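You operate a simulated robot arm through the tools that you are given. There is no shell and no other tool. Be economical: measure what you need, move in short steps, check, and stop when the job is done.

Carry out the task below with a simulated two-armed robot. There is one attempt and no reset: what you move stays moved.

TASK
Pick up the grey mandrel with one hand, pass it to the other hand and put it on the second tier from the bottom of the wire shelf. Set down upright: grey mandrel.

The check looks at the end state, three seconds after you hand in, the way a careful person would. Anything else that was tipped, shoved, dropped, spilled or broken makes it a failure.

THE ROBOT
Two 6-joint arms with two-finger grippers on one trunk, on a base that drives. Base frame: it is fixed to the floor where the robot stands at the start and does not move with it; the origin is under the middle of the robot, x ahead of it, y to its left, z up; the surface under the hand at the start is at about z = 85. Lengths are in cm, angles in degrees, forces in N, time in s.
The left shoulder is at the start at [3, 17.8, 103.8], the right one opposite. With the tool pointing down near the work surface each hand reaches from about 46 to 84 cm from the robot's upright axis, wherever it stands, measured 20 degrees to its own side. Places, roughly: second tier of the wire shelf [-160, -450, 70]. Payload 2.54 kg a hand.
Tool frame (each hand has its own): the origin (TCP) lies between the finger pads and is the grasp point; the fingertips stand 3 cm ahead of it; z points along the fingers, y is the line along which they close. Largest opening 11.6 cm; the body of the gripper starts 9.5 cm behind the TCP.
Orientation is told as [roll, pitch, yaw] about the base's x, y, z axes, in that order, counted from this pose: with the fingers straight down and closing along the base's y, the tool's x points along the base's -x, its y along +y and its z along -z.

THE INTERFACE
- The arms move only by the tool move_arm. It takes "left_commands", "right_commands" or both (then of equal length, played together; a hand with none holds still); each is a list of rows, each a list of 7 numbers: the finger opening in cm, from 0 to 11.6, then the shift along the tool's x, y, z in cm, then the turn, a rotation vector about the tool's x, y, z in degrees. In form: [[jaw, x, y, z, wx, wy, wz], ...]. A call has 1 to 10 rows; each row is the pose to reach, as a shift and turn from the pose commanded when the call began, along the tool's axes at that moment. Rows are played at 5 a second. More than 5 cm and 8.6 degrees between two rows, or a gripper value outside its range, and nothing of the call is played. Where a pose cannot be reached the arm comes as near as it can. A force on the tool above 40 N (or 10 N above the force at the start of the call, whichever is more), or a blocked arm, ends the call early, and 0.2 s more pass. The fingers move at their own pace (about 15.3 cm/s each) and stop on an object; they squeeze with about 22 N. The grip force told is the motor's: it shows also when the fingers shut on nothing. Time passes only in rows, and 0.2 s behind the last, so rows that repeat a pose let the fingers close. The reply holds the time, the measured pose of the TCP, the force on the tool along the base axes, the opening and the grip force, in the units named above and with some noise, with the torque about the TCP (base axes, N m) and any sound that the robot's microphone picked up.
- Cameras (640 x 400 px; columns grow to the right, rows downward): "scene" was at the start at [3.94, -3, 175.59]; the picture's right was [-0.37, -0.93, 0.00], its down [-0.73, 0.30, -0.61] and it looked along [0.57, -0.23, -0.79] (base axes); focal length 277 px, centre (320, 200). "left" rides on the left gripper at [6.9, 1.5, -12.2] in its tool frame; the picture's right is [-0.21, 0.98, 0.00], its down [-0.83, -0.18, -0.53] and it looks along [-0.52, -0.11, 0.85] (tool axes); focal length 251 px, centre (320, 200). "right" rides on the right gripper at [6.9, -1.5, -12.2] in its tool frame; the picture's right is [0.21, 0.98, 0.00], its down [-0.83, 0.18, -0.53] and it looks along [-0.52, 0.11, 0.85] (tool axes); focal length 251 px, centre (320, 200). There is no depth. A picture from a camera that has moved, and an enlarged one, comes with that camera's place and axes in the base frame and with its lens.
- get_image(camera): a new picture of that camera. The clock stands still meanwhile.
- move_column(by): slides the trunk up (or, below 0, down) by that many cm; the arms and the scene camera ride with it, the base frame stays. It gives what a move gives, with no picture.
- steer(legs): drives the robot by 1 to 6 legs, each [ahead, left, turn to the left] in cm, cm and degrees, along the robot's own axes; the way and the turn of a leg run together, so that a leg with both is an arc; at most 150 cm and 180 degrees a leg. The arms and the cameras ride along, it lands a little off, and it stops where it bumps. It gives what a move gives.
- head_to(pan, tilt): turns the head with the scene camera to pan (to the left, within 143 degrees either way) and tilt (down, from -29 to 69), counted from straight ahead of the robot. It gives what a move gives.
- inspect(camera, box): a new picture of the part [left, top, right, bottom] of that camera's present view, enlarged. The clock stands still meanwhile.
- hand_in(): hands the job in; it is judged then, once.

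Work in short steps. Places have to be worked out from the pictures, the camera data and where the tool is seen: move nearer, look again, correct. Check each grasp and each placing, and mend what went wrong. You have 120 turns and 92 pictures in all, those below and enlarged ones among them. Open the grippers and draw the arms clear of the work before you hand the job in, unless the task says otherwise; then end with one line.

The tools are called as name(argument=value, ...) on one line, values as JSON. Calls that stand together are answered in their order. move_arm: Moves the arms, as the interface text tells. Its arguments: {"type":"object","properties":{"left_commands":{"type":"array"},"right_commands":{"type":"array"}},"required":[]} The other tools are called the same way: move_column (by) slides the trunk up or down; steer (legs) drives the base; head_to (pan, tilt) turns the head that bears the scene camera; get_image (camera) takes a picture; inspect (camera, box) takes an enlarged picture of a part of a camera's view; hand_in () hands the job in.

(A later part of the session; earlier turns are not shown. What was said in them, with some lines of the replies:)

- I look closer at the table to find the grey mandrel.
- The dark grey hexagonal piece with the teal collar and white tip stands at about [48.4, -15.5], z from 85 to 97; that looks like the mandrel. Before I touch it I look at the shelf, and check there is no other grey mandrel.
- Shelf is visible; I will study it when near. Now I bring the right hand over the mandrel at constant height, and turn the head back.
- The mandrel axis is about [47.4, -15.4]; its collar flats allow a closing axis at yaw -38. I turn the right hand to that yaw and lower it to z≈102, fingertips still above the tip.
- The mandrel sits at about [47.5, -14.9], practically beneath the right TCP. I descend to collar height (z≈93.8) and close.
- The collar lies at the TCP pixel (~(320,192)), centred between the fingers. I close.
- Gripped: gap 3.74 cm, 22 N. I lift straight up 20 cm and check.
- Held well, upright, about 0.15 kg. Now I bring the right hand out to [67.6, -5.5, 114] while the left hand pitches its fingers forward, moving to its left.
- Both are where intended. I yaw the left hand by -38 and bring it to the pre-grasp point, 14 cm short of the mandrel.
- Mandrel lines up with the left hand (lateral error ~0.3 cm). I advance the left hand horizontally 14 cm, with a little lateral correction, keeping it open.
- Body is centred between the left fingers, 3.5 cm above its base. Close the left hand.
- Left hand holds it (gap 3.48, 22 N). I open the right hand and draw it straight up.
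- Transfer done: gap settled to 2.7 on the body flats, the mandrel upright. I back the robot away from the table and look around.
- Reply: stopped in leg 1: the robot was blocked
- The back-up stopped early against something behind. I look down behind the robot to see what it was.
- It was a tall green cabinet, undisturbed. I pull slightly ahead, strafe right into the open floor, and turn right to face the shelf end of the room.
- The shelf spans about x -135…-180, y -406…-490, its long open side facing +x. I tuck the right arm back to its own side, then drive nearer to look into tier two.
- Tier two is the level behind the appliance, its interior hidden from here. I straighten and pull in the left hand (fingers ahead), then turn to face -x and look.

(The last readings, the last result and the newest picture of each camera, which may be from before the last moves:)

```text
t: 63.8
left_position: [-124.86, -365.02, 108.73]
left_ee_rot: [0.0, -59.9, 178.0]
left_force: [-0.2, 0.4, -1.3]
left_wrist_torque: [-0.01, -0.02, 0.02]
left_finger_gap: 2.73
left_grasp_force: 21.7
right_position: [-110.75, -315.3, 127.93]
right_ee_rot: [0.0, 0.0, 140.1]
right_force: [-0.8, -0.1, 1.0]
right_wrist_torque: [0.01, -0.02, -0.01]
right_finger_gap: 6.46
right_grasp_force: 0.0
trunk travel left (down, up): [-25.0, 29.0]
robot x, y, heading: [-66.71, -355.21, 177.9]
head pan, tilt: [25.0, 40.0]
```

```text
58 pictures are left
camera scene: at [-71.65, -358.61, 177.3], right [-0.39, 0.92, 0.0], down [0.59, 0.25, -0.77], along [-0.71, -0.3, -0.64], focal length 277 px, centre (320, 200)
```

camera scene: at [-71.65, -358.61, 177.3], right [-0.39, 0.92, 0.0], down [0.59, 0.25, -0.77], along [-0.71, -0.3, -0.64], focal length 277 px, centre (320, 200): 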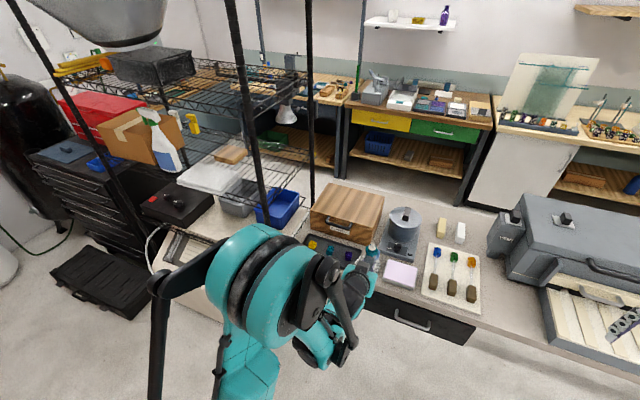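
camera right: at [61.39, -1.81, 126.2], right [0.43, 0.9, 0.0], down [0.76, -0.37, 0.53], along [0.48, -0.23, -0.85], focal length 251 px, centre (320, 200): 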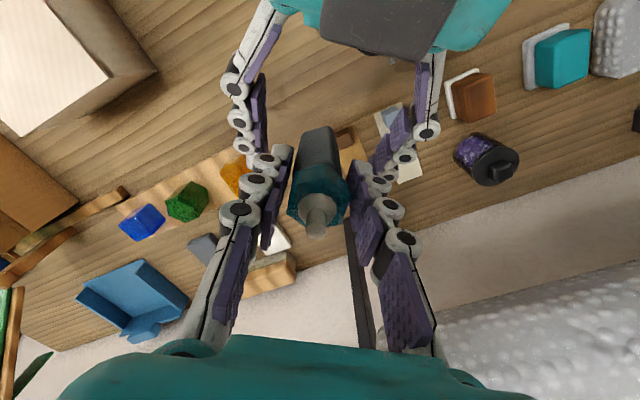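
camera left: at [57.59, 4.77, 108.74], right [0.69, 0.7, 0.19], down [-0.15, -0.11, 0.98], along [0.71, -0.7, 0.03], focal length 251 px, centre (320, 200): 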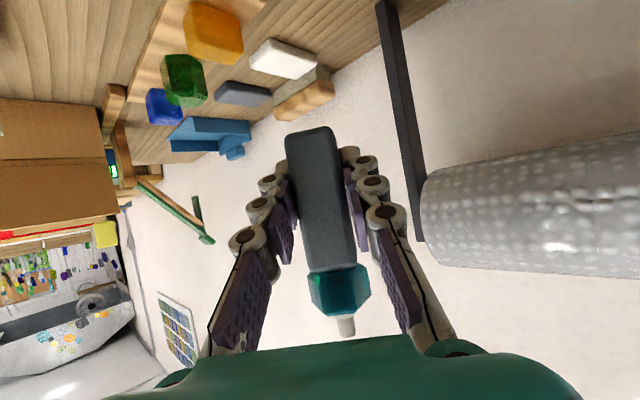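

I lower the trunk for a view beneath tier three and look again.

move_column(by=-20)

head_to(pan=40, tilt=35)

get_image(camera="scene")

inspect(camera="scene", box=[220, 80, 480, 260])

```text
t: 66.0
left_position: [-124.81, -364.97, 88.82]
left_ee_rot: [0.0, -60.0, 177.9]
left_force: [-0.4, 0.0, -1.5]
left_wrist_torque: [-0.02, 0.0, -0.04]
left_finger_gap: 2.72
left_grasp_force: 21.8
right_position: [-110.6, -315.34, 108.05]
right_ee_rot: [0.0, -0.1, 140.1]
right_force: [-0.7, -0.2, 0.8]
right_wrist_torque: [-0.01, -0.01, -0.02]
right_finger_gap: 6.46
right_grasp_force: 0.0
trunk travel left (down, up): [-5.0, 49.0]
robot x, y, heading: [-66.71, -354.88, 178.2]
head pan, tilt: [25.0, 40.0]
```

```text
t: 66.8
left_position: [-124.83, -364.98, 88.79]
left_ee_rot: [0.0, -60.0, 178.0]
left_force: [0.4, -0.4, -0.9]
left_wrist_torque: [-0.02, -0.05, 0.01]
left_finger_gap: 2.73
left_grasp_force: 21.9
right_position: [-110.73, -315.31, 107.99]
right_ee_rot: [0.1, 0.1, 140.1]
right_force: [-1.0, -0.6, 0.3]
right_wrist_torque: [0.0, 0.0, -0.01]
right_finger_gap: 6.49
right_grasp_force: 0.2
trunk travel left (down, up): [-5.0, 49.0]
robot x, y, heading: [-66.99, -355.14, 177.8]
head pan, tilt: [40.0, 35.0]
```

```text
57 pictures are left
camera scene: at [-70.75, -360.71, 158.06], right [-0.61, 0.79, 0.0], down [0.45, 0.35, -0.82], along [-0.65, -0.5, -0.57], focal length 277 px, centre (320, 200)
```

scene: 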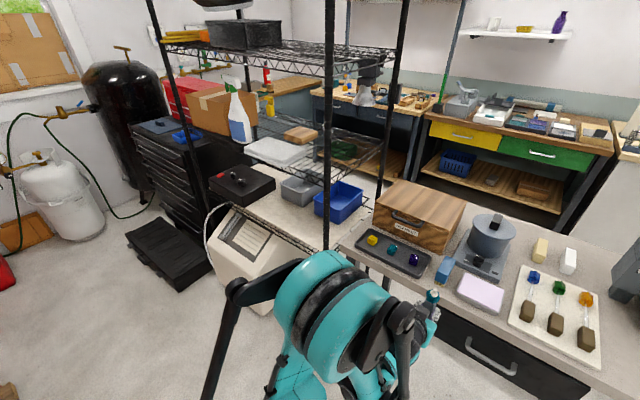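

```text
2.22 times, centred on (350, 170) of scene
camera zoom: at [-70.75, -360.71, 158.06], right [-0.61, 0.79, 0.0], down [0.45, 0.35, -0.82], along [-0.65, -0.5, -0.57], focal length 616 px, centre (253, 267)
```

zoom: 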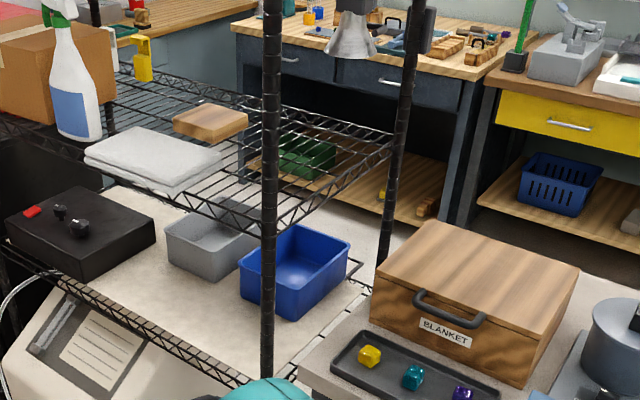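

Tier two is clear now: covered with a pale liner, with a free strip in front of the grey bin, around [-148, -440]; black device beyond y -466, bins behind x -158. I draw the hand in 4 cm and check the floor to the robot's left rear before strafing.

move_arm(left_commands=[[2, 1, 0, -1.73, 0, 0, 0], [2, 2, 0, -3.46, 0, 0, 0], [2, 2, 0, -3.46, 0, 0, 0]])

head_to(pan=105, tilt=55)

get_image(camera="scene")

```text
t: 67.5
left_position: [-121.13, -365.28, 89.01]
left_ee_rot: [0.1, -59.9, 178.0]
left_force: [-0.6, 0.8, -1.1]
left_wrist_torque: [0.01, -0.01, -0.03]
left_finger_gap: 2.72
left_grasp_force: 22.2
right_position: [-110.82, -315.28, 108.08]
right_ee_rot: [0.0, 0.0, 140.1]
right_force: [-0.5, -0.1, 0.0]
right_wrist_torque: [0.0, -0.05, 0.0]
right_finger_gap: 6.51
right_grasp_force: 0.0
trunk travel left (down, up): [-5.0, 49.0]
robot x, y, heading: [-66.64, -354.98, 178.2]
head pan, tilt: [40.0, 35.0]
```

```text
t: 68.9
left_position: [-121.16, -365.17, 89.08]
left_ee_rot: [0.0, -59.9, 177.9]
left_force: [-0.2, -0.4, -1.4]
left_wrist_torque: [-0.02, -0.03, 0.0]
left_finger_gap: 2.72
left_grasp_force: 22.1
right_position: [-110.73, -315.41, 108.02]
right_ee_rot: [0.0, 0.0, 140.1]
right_force: [-0.6, -0.1, 1.0]
right_wrist_torque: [-0.02, -0.01, 0.01]
right_finger_gap: 6.5
right_grasp_force: 0.0
trunk travel left (down, up): [-5.0, 49.0]
robot x, y, heading: [-66.69, -354.9, 178.0]
head pan, tilt: [105.0, 55.0]
```

```text
55 pictures are left
camera scene: at [-62.19, -362.33, 155.24], right [-0.97, -0.22, 0.0], down [-0.18, 0.8, -0.57], along [0.13, -0.56, -0.82], focal length 277 px, centre (320, 200)
```

scene: 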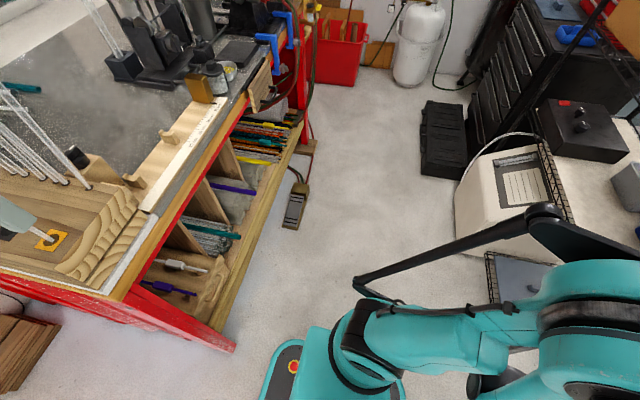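

The floor is clear (foot pedal at x≈-22, my rear at about -36). I square the heading and strafe left 75 cm.

steer(legs=[[0, 0, 2], [0, 75, 0]])

head_to(pan=15, tilt=42)

get_image(camera="scene")

get_image(camera="left")

```text
t: 73.4
left_position: [-120.91, -443.47, 89.15]
left_ee_rot: [-0.1, -59.9, 179.8]
left_force: [-0.1, -0.3, -2.1]
left_wrist_torque: [0.07, 0.0, 0.01]
left_finger_gap: 2.7
left_grasp_force: 21.5
right_position: [-112.12, -393.45, 108.02]
right_ee_rot: [0.0, 0.0, 141.9]
right_force: [0.4, -0.1, 0.0]
right_wrist_torque: [0.04, -0.01, 0.0]
right_finger_gap: 6.51
right_grasp_force: 0.0
trunk travel left (down, up): [-5.0, 49.0]
robot x, y, heading: [-66.92, -431.54, 179.9]
head pan, tilt: [105.0, 55.0]
```

```text
t: 75.1
left_position: [-120.91, -443.51, 89.1]
left_ee_rot: [0.1, -59.8, 179.8]
left_force: [-0.3, 1.0, -1.0]
left_wrist_torque: [0.02, -0.05, -0.05]
left_finger_gap: 2.71
left_grasp_force: 22.1
right_position: [-112.16, -393.27, 108.02]
right_ee_rot: [0.0, 0.0, 141.9]
right_force: [-0.3, 0.4, -1.1]
right_wrist_torque: [0.02, 0.01, -0.02]
right_finger_gap: 6.5
right_grasp_force: 0.1
trunk travel left (down, up): [-5.0, 49.0]
robot x, y, heading: [-66.66, -431.43, 179.7]
head pan, tilt: [15.0, 42.0]
```

```text
54 pictures are left
camera scene: at [-72.04, -433.89, 157.01], right [-0.26, 0.97, 0.0], down [0.65, 0.17, -0.74], along [-0.72, -0.19, -0.67], focal length 277 px, centre (320, 200)
```

scene: 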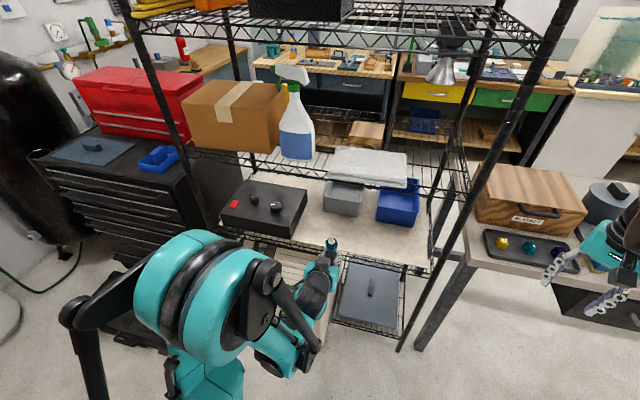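

```text
53 pictures are left
camera left: at [-107.0, -445.15, 89.31], right [-0.11, -0.98, 0.19], down [0.05, 0.18, 0.98], along [-0.99, 0.12, 0.03], focal length 251 px, centre (320, 200)
```

left: 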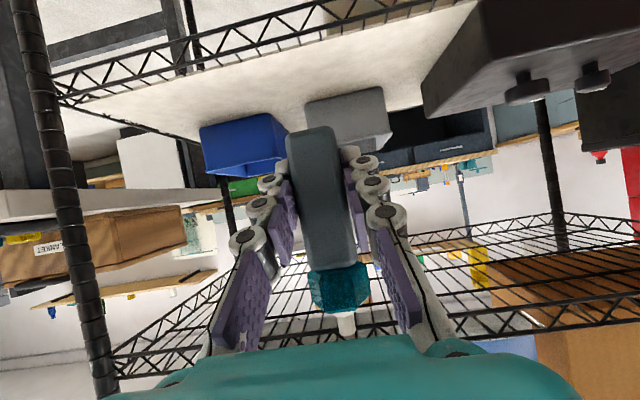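

The hand is in front of tier two with free liner ahead; liner top is at z≈70-71, the mandrel base at ≈85.7. I lower the trunk 5 cm and advance 14 cm, then look.

move_column(by=-5)

move_arm(left_commands=[[2, -1.75, 0, 3.03, 0, 0, 0], [2, -3.5, 0, 6.06, 0, 0, 0], [2, -5.25, 0, 9.1, 0, 0, 0], [2, -7, 0, 12.12, 0, 0, 0], [2, -7, 0, 12.12, 0, 0, 0]])

get_image(camera="left")

inspect(camera="scene", box=[260, 160, 420, 260])

```text
t: 76.0
left_position: [-120.79, -443.42, 84.14]
left_ee_rot: [0.0, -60.0, 179.8]
left_force: [0.0, 0.2, -1.5]
left_wrist_torque: [-0.03, 0.0, -0.02]
left_finger_gap: 2.7
left_grasp_force: 21.9
right_position: [-112.13, -393.41, 103.05]
right_ee_rot: [0.0, 0.0, 142.0]
right_force: [0.6, -0.1, 0.1]
right_wrist_torque: [-0.01, 0.01, -0.04]
right_finger_gap: 6.5
right_grasp_force: 0.0
trunk travel left (down, up): [0.0, 54.0]
robot x, y, heading: [-66.78, -431.7, 179.7]
head pan, tilt: [15.0, 42.0]
```

```text
t: 77.2
left_position: [-134.92, -443.73, 84.08]
left_ee_rot: [0.1, -59.9, 179.8]
left_force: [0.4, 0.3, -0.9]
left_wrist_torque: [-0.03, -0.01, 0.02]
left_finger_gap: 2.7
left_grasp_force: 21.9
right_position: [-112.18, -393.33, 103.02]
right_ee_rot: [0.1, 0.0, 141.9]
right_force: [0.7, 0.5, -0.1]
right_wrist_torque: [0.0, 0.0, 0.01]
right_finger_gap: 6.51
right_grasp_force: 0.0
trunk travel left (down, up): [0.0, 54.0]
robot x, y, heading: [-66.74, -431.69, 179.6]
head pan, tilt: [15.0, 42.0]
```

```text
52 pictures are left
camera left: at [-121.09, -445.33, 84.32], right [-0.11, -0.98, 0.19], down [0.05, 0.18, 0.98], along [-0.99, 0.12, 0.03], focal length 251 px, centre (320, 200)
```

left: 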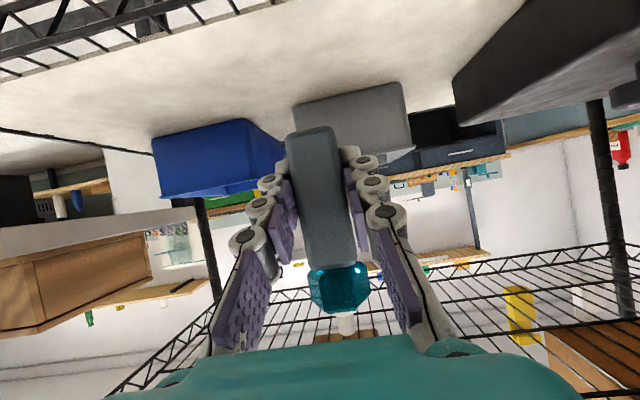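

```text
4.00 times, centred on (340, 210) of scene
camera zoom: at [-72.02, -433.89, 152.01], right [-0.26, 0.97, 0.0], down [0.65, 0.17, -0.74], along [-0.72, -0.19, -0.67], focal length 1110 px, centre (240, 160)
```

zoom: 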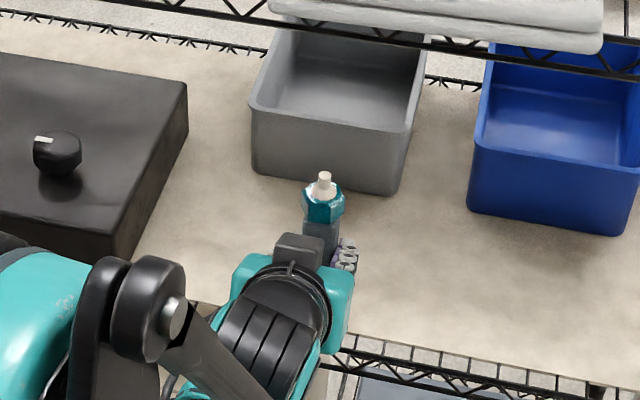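

Clear ahead: the bin front is at x≈-157. I advance 11.5 cm more to x≈-146.5, then descend 7 cm and check.

move_arm(left_commands=[[2, -2, 0, 3.46, 0, 0, 0], [2, -4, 0, 6.93, 0, 0, 0], [2, -5.75, 0, 9.96, 0, 0, 0], [2, -4.02, 0, 10.96, 0, 0, 0], [2, -2.29, 0, 11.96, 0, 0, 0], [2, -0.55, 0, 12.96, 0, 0, 0], [2, 0.31, 0, 13.46, 0, 0, 0], [2, 0.31, 0, 13.46, 0, 0, 0]])

get_image(camera="left")

inspect(camera="scene", box=[260, 160, 420, 260])

```text
t: 79.0
left_position: [-146.54, -443.55, 77.06]
left_ee_rot: [0.2, -60.0, 179.7]
left_force: [-0.1, 0.5, -0.9]
left_wrist_torque: [0.01, -0.04, -0.02]
left_finger_gap: 2.71
left_grasp_force: 21.9
right_position: [-112.16, -393.33, 103.08]
right_ee_rot: [-0.1, 0.0, 141.9]
right_force: [-0.1, 0.6, -0.3]
right_wrist_torque: [-0.02, -0.01, -0.01]
right_finger_gap: 6.5
right_grasp_force: 0.2
trunk travel left (down, up): [0.0, 54.0]
robot x, y, heading: [-66.94, -431.82, 179.8]
head pan, tilt: [15.0, 42.0]
```

```text
50 pictures are left
camera left: at [-132.6, -445.11, 77.26], right [-0.11, -0.98, 0.19], down [0.05, 0.18, 0.98], along [-0.99, 0.12, 0.03], focal length 251 px, centre (320, 200)
```

left: 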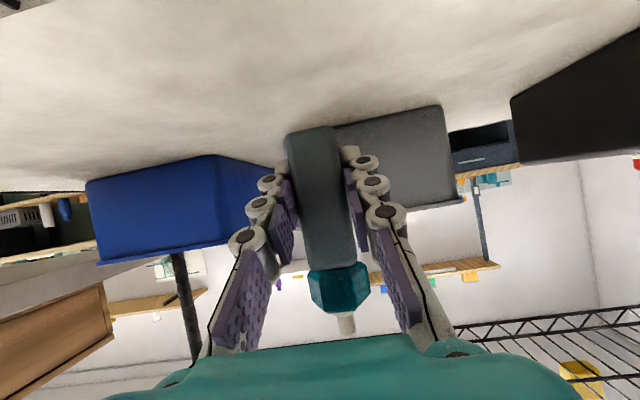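

```text
4.00 times, centred on (340, 210) of scene
camera zoom: at [-72.05, -433.89, 152.01], right [-0.26, 0.97, 0.0], down [0.65, 0.17, -0.74], along [-0.72, -0.19, -0.67], focal length 1110 px, centre (240, 160)
```

zoom: 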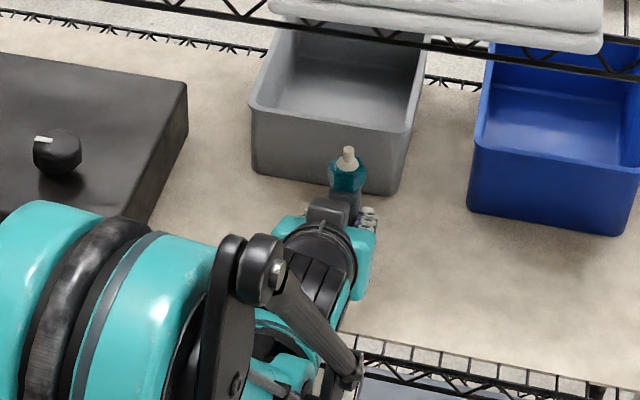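

Mandrel base is about 3 cm above the liner. I descend slowly and watch the force.

move_arm(left_commands=[[2, 0.87, 0, 0.5, 0, 0, 0], [2, 1.3, 0, 0.75, 0, 0, 0], [2, 1.73, 0, 1.0, 0, 0, 0], [2, 1.95, 0, 1.125, 0, 0, 0], [2, 2.17, 0, 1.25, 0, 0, 0], [2, 2.17, 0, 1.25, 0, 0, 0]])

get_image(camera="left")

```text
t: 80.4
left_position: [-146.47, -443.36, 74.51]
left_ee_rot: [0.2, -59.9, 179.9]
left_force: [-0.9, 0.5, -0.5]
left_wrist_torque: [0.01, -0.02, -0.01]
left_finger_gap: 2.71
left_grasp_force: 22.7
right_position: [-112.21, -393.37, 102.98]
right_ee_rot: [0.0, 0.1, 142.0]
right_force: [-0.5, 0.5, 0.4]
right_wrist_torque: [-0.02, -0.03, -0.06]
right_finger_gap: 6.49
right_grasp_force: 0.0
trunk travel left (down, up): [0.0, 54.0]
robot x, y, heading: [-67.07, -431.16, 179.9]
head pan, tilt: [15.0, 42.0]
```

```text
48 pictures are left
camera left: at [-132.54, -445.02, 74.72], right [-0.11, -0.98, 0.19], down [0.05, 0.18, 0.98], along [-0.99, 0.12, 0.03], focal length 251 px, centre (320, 200)
```

left: 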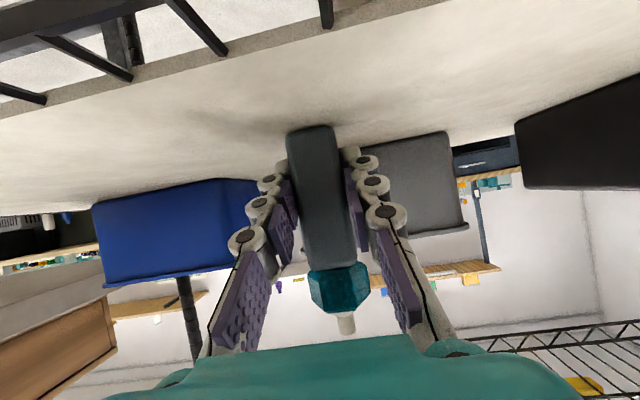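

Nearly down, no contact yet. I go on in 0.2 cm steps.

move_arm(left_commands=[[2, 0.17, 0, 0.1, 0, 0, 0], [2, 0.35, 0, 0.2, 0, 0, 0], [2, 0.52, 0, 0.3, 0, 0, 0], [2, 0.52, 0, 0.3, 0, 0, 0]])

inspect(camera="left", box=[220, 90, 420, 215])

```text
t: 81.4
left_position: [-146.39, -443.35, 74.13]
left_ee_rot: [0.1, -60.0, 179.8]
left_force: [-4.0, 0.4, 17.6]
left_wrist_torque: [0.04, 0.44, 0.0]
left_finger_gap: 2.72
left_grasp_force: 22.5
right_position: [-112.06, -393.29, 103.12]
right_ee_rot: [-0.1, -0.1, 141.9]
right_force: [0.0, -0.2, -0.2]
right_wrist_torque: [0.03, 0.04, 0.01]
right_finger_gap: 6.51
right_grasp_force: 0.2
trunk travel left (down, up): [0.0, 54.0]
robot x, y, heading: [-66.62, -431.36, 179.9]
head pan, tilt: [15.0, 42.0]
```

```text
3.20 times, centred on (320, 152) of left
camera zoom: at [-132.4, -445.04, 74.31], right [-0.11, -0.98, 0.19], down [0.05, 0.18, 0.98], along [-0.99, 0.12, 0.03], focal length 805 px, centre (320, 352)
```

zoom: 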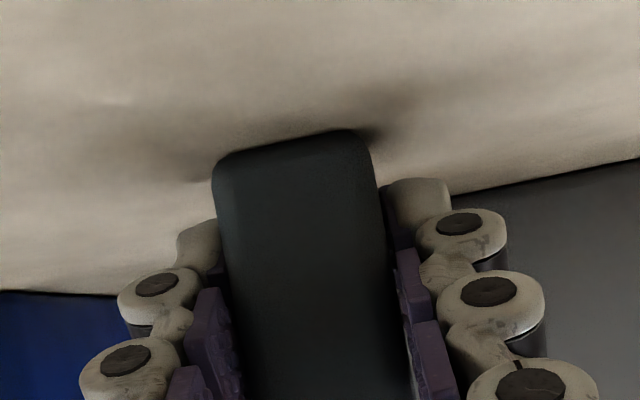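

Contact: 17.6 N upward, with the torque suggesting the far bottom edge touches first. I check the tilt from the scene camera.

inspect(camera="scene", box=[326, 188, 366, 218])

get_image(camera="left")

```text
13.33 times, centred on (346, 203) of scene
camera zoom: at [-71.86, -433.85, 152.03], right [-0.26, 0.97, 0.0], down [0.65, 0.17, -0.74], along [-0.72, -0.19, -0.67], focal length 3699 px, centre (-27, 160)
```

zoom: 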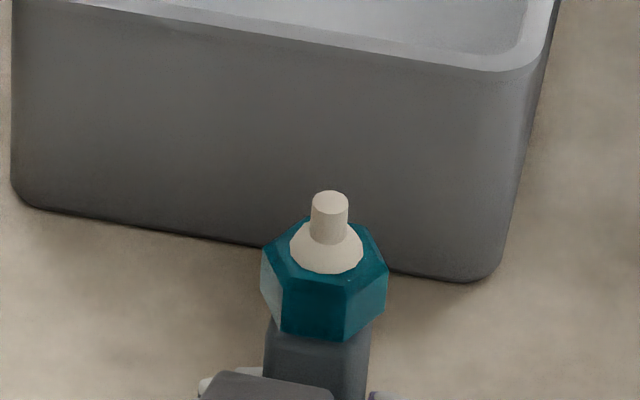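

```text
45 pictures are left
camera left: at [-132.4, -445.04, 74.31], right [-0.11, -0.98, 0.19], down [0.05, 0.18, 0.98], along [-0.99, 0.12, 0.03], focal length 251 px, centre (320, 200)
```

left: 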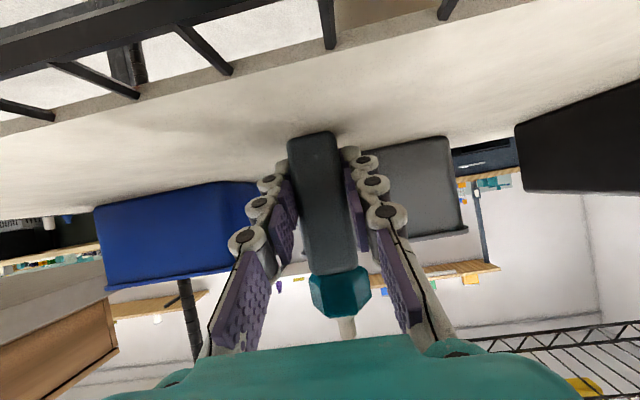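

The tip ellipse and torque agree: the top leans about 4-5° away from the robot. I lift 0.5 cm, pitch the hand back 4.5° and lower until contact.

move_arm(left_commands=[[2, -0.43, 0, -0.25, 0, 0, 0], [2, -0.43, 0, -0.25, 0, -2.2, 0], [2, -0.43, 0, -0.25, 0, -4.5, 0], [2, -0.26, 0, -0.15, 0, -4.5, 0], [2, -0.26, 0, -0.15, 0, -4.5, 0]])

inspect(camera="scene", box=[326, 188, 366, 218])

```text
t: 82.6
left_position: [-146.24, -443.39, 74.27]
left_ee_rot: [0.1, -64.4, 179.9]
left_force: [0.0, -0.4, -1.1]
left_wrist_torque: [-0.02, 0.0, 0.0]
left_finger_gap: 2.7
left_grasp_force: 22.2
right_position: [-112.18, -393.28, 102.97]
right_ee_rot: [0.0, -0.1, 142.0]
right_force: [0.5, 0.5, 0.3]
right_wrist_torque: [0.03, 0.0, -0.01]
right_finger_gap: 6.5
right_grasp_force: 0.1
trunk travel left (down, up): [0.0, 54.0]
robot x, y, heading: [-66.86, -431.7, 179.8]
head pan, tilt: [15.0, 42.0]
```

```text
13.33 times, centred on (346, 203) of scene
camera zoom: at [-72.05, -433.88, 152.01], right [-0.26, 0.97, 0.0], down [0.65, 0.17, -0.74], along [-0.72, -0.19, -0.67], focal length 3699 px, centre (-27, 160)
```

zoom: 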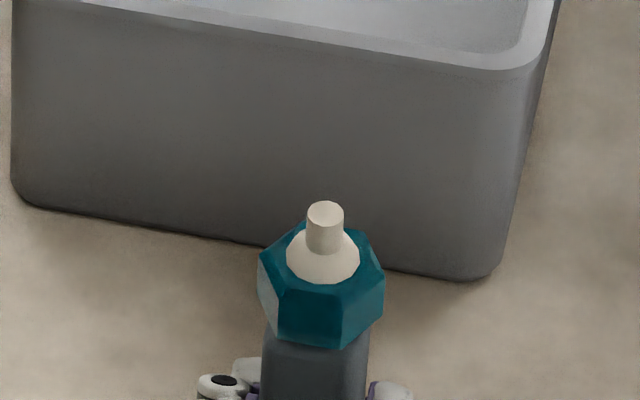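

Now upright. I lower in 0.1 cm steps to light contact.

move_arm(left_commands=[[2, 0.09, 0, 0.04, 0, 0, 0], [2, 0.18, 0, 0.09, 0, 0, 0], [2, 0.27, 0, 0.13, 0, 0, 0], [2, 0.27, 0, 0.13, 0, 0, 0]])

```text
t: 83.6
left_position: [-146.35, -443.43, 74.23]
left_ee_rot: [0.1, -64.5, 179.9]
left_force: [-1.3, -2.3, 14.1]
left_wrist_torque: [-0.06, -0.07, -0.02]
left_finger_gap: 2.72
left_grasp_force: 21.7
right_position: [-112.09, -393.41, 103.13]
right_ee_rot: [0.1, 0.1, 141.9]
right_force: [0.1, 0.0, 0.4]
right_wrist_torque: [0.01, 0.02, -0.02]
right_finger_gap: 6.51
right_grasp_force: 0.1
trunk travel left (down, up): [0.0, 54.0]
robot x, y, heading: [-66.91, -431.58, 179.7]
head pan, tilt: [15.0, 42.0]
```

Flat contact (14 N, almost no torque). I ease up 0.1 cm and open slowly, holding position.

move_arm(left_commands=[[2, -0.09, 0, -0.04, 0, 0, 0], [2.9, -0.09, 0, -0.04, 0, 0, 0], [3.3, -0.09, 0, -0.04, 0, 0, 0], [4, -0.09, 0, -0.04, 0, 0, 0], [5.5, -0.09, 0, -0.04, 0, 0, 0], [7, -0.09, 0, -0.04, 0, 0, 0], [7, -0.09, 0, -0.04, 0, 0, 0]])

get_image(camera="left")

inspect(camera="scene", box=[316, 188, 376, 233])

```text
t: 85.2
left_position: [-146.31, -443.29, 74.05]
left_ee_rot: [0.1, -64.4, 179.8]
left_force: [-0.9, -0.6, -0.6]
left_wrist_torque: [-0.02, -0.04, 0.0]
left_finger_gap: 7.0
left_grasp_force: 0.0
right_position: [-112.14, -393.3, 102.95]
right_ee_rot: [0.0, 0.0, 141.9]
right_force: [0.7, 0.0, -0.4]
right_wrist_torque: [-0.01, 0.03, 0.0]
right_finger_gap: 6.51
right_grasp_force: 0.0
trunk travel left (down, up): [0.0, 54.0]
robot x, y, heading: [-66.86, -431.65, 180.3]
head pan, tilt: [15.0, 42.0]
```

```text
43 pictures are left
camera left: at [-132.52, -445.05, 73.2], right [-0.1, -0.98, 0.19], down [0.13, 0.18, 0.98], along [-0.99, 0.12, 0.1], focal length 251 px, centre (320, 200)
```

left: 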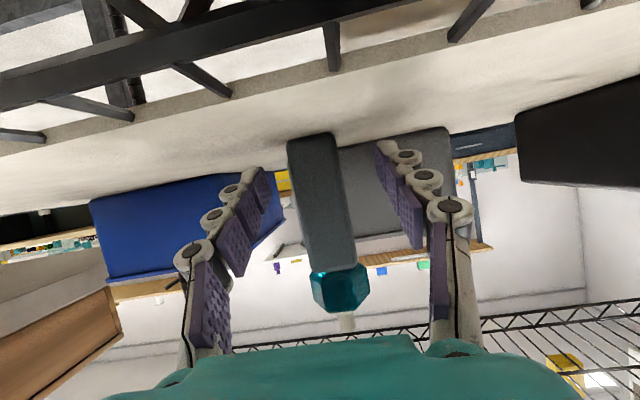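

```text
8.89 times, centred on (346, 210) of scene
camera zoom: at [-72.04, -433.88, 152.01], right [-0.26, 0.97, 0.0], down [0.65, 0.17, -0.74], along [-0.72, -0.19, -0.67], focal length 2466 px, centre (89, 107)
```

zoom: 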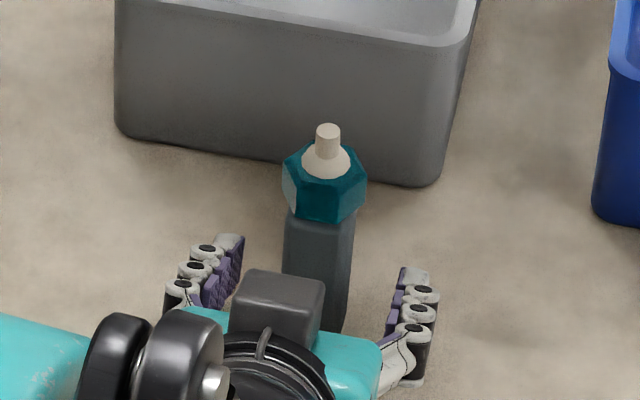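

It stands upright and free. I withdraw the left hand back and slightly up.

move_arm(left_commands=[[7, 0.41, 0, -2.02, 0, 0, 0], [7, 0.59, 0, -4.71, 0, 0, 0], [7, 0.75, 0, -8.51, 0, 0, 0], [7, 1.58, 0, -12.55, 0, 0, 0], [7, 2.4, 0, -16.6, 0, 0, 0], [7, 4.13, 0, -20.2, 0, 0, 0], [7, 5.86, 0, -23.8, 0, 0, 0], [7, 6.72, 0, -25.6, 0, 0, 0], [7, 6.72, 0, -25.6, 0, 0, 0]])

get_image(camera="scene")

get_image(camera="left")

```text
t: 87.2
left_position: [-123.08, -442.71, 85.18]
left_ee_rot: [0.0, -64.3, 179.9]
left_force: [-0.4, -0.1, -0.1]
left_wrist_torque: [-0.04, 0.01, 0.01]
left_finger_gap: 6.98
left_grasp_force: 0.0
left hand out of reach, approached as far as the arm can: row 5, 6, 7, 8, 9
right_position: [-112.12, -393.34, 103.03]
right_ee_rot: [0.1, 0.1, 141.9]
right_force: [0.5, 0.4, -1.2]
right_wrist_torque: [-0.05, 0.01, -0.01]
right_finger_gap: 6.49
right_grasp_force: 0.0
trunk travel left (down, up): [0.0, 54.0]
robot x, y, heading: [-66.57, -431.61, 179.6]
head pan, tilt: [15.0, 42.0]
```

```text
41 pictures are left
camera scene: at [-72.05, -433.89, 152.01], right [-0.26, 0.97, 0.0], down [0.65, 0.17, -0.74], along [-0.72, -0.19, -0.67], focal length 277 px, centre (320, 200)
```

scene: 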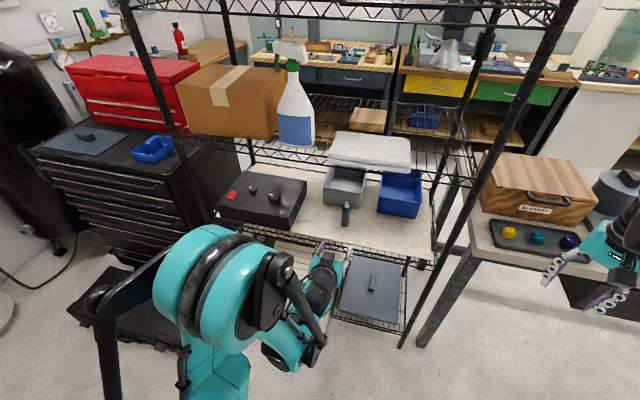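

```text
40 pictures are left
camera left: at [-109.18, -444.31, 84.3], right [-0.1, -0.98, 0.19], down [0.12, 0.18, 0.98], along [-0.99, 0.12, 0.1], focal length 251 px, centre (320, 200)
```

left: 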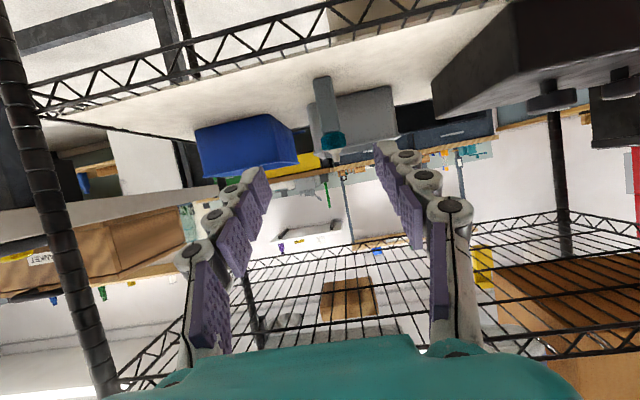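

The mandrel stands upright on tier two, nothing else has moved, and both hands are empty and clear of the shelf. I hand in.

hand_in()

```text
The job is handed in.
```

The grey mandrel was picked up with the right hand, passed to the left, and now stands upright on the second tier of the wire shelf at about [-146, -443]. While backing away from the table, the robot bumped the tall green cabinet behind it; in the pictures the cabinet looked undisturbed.
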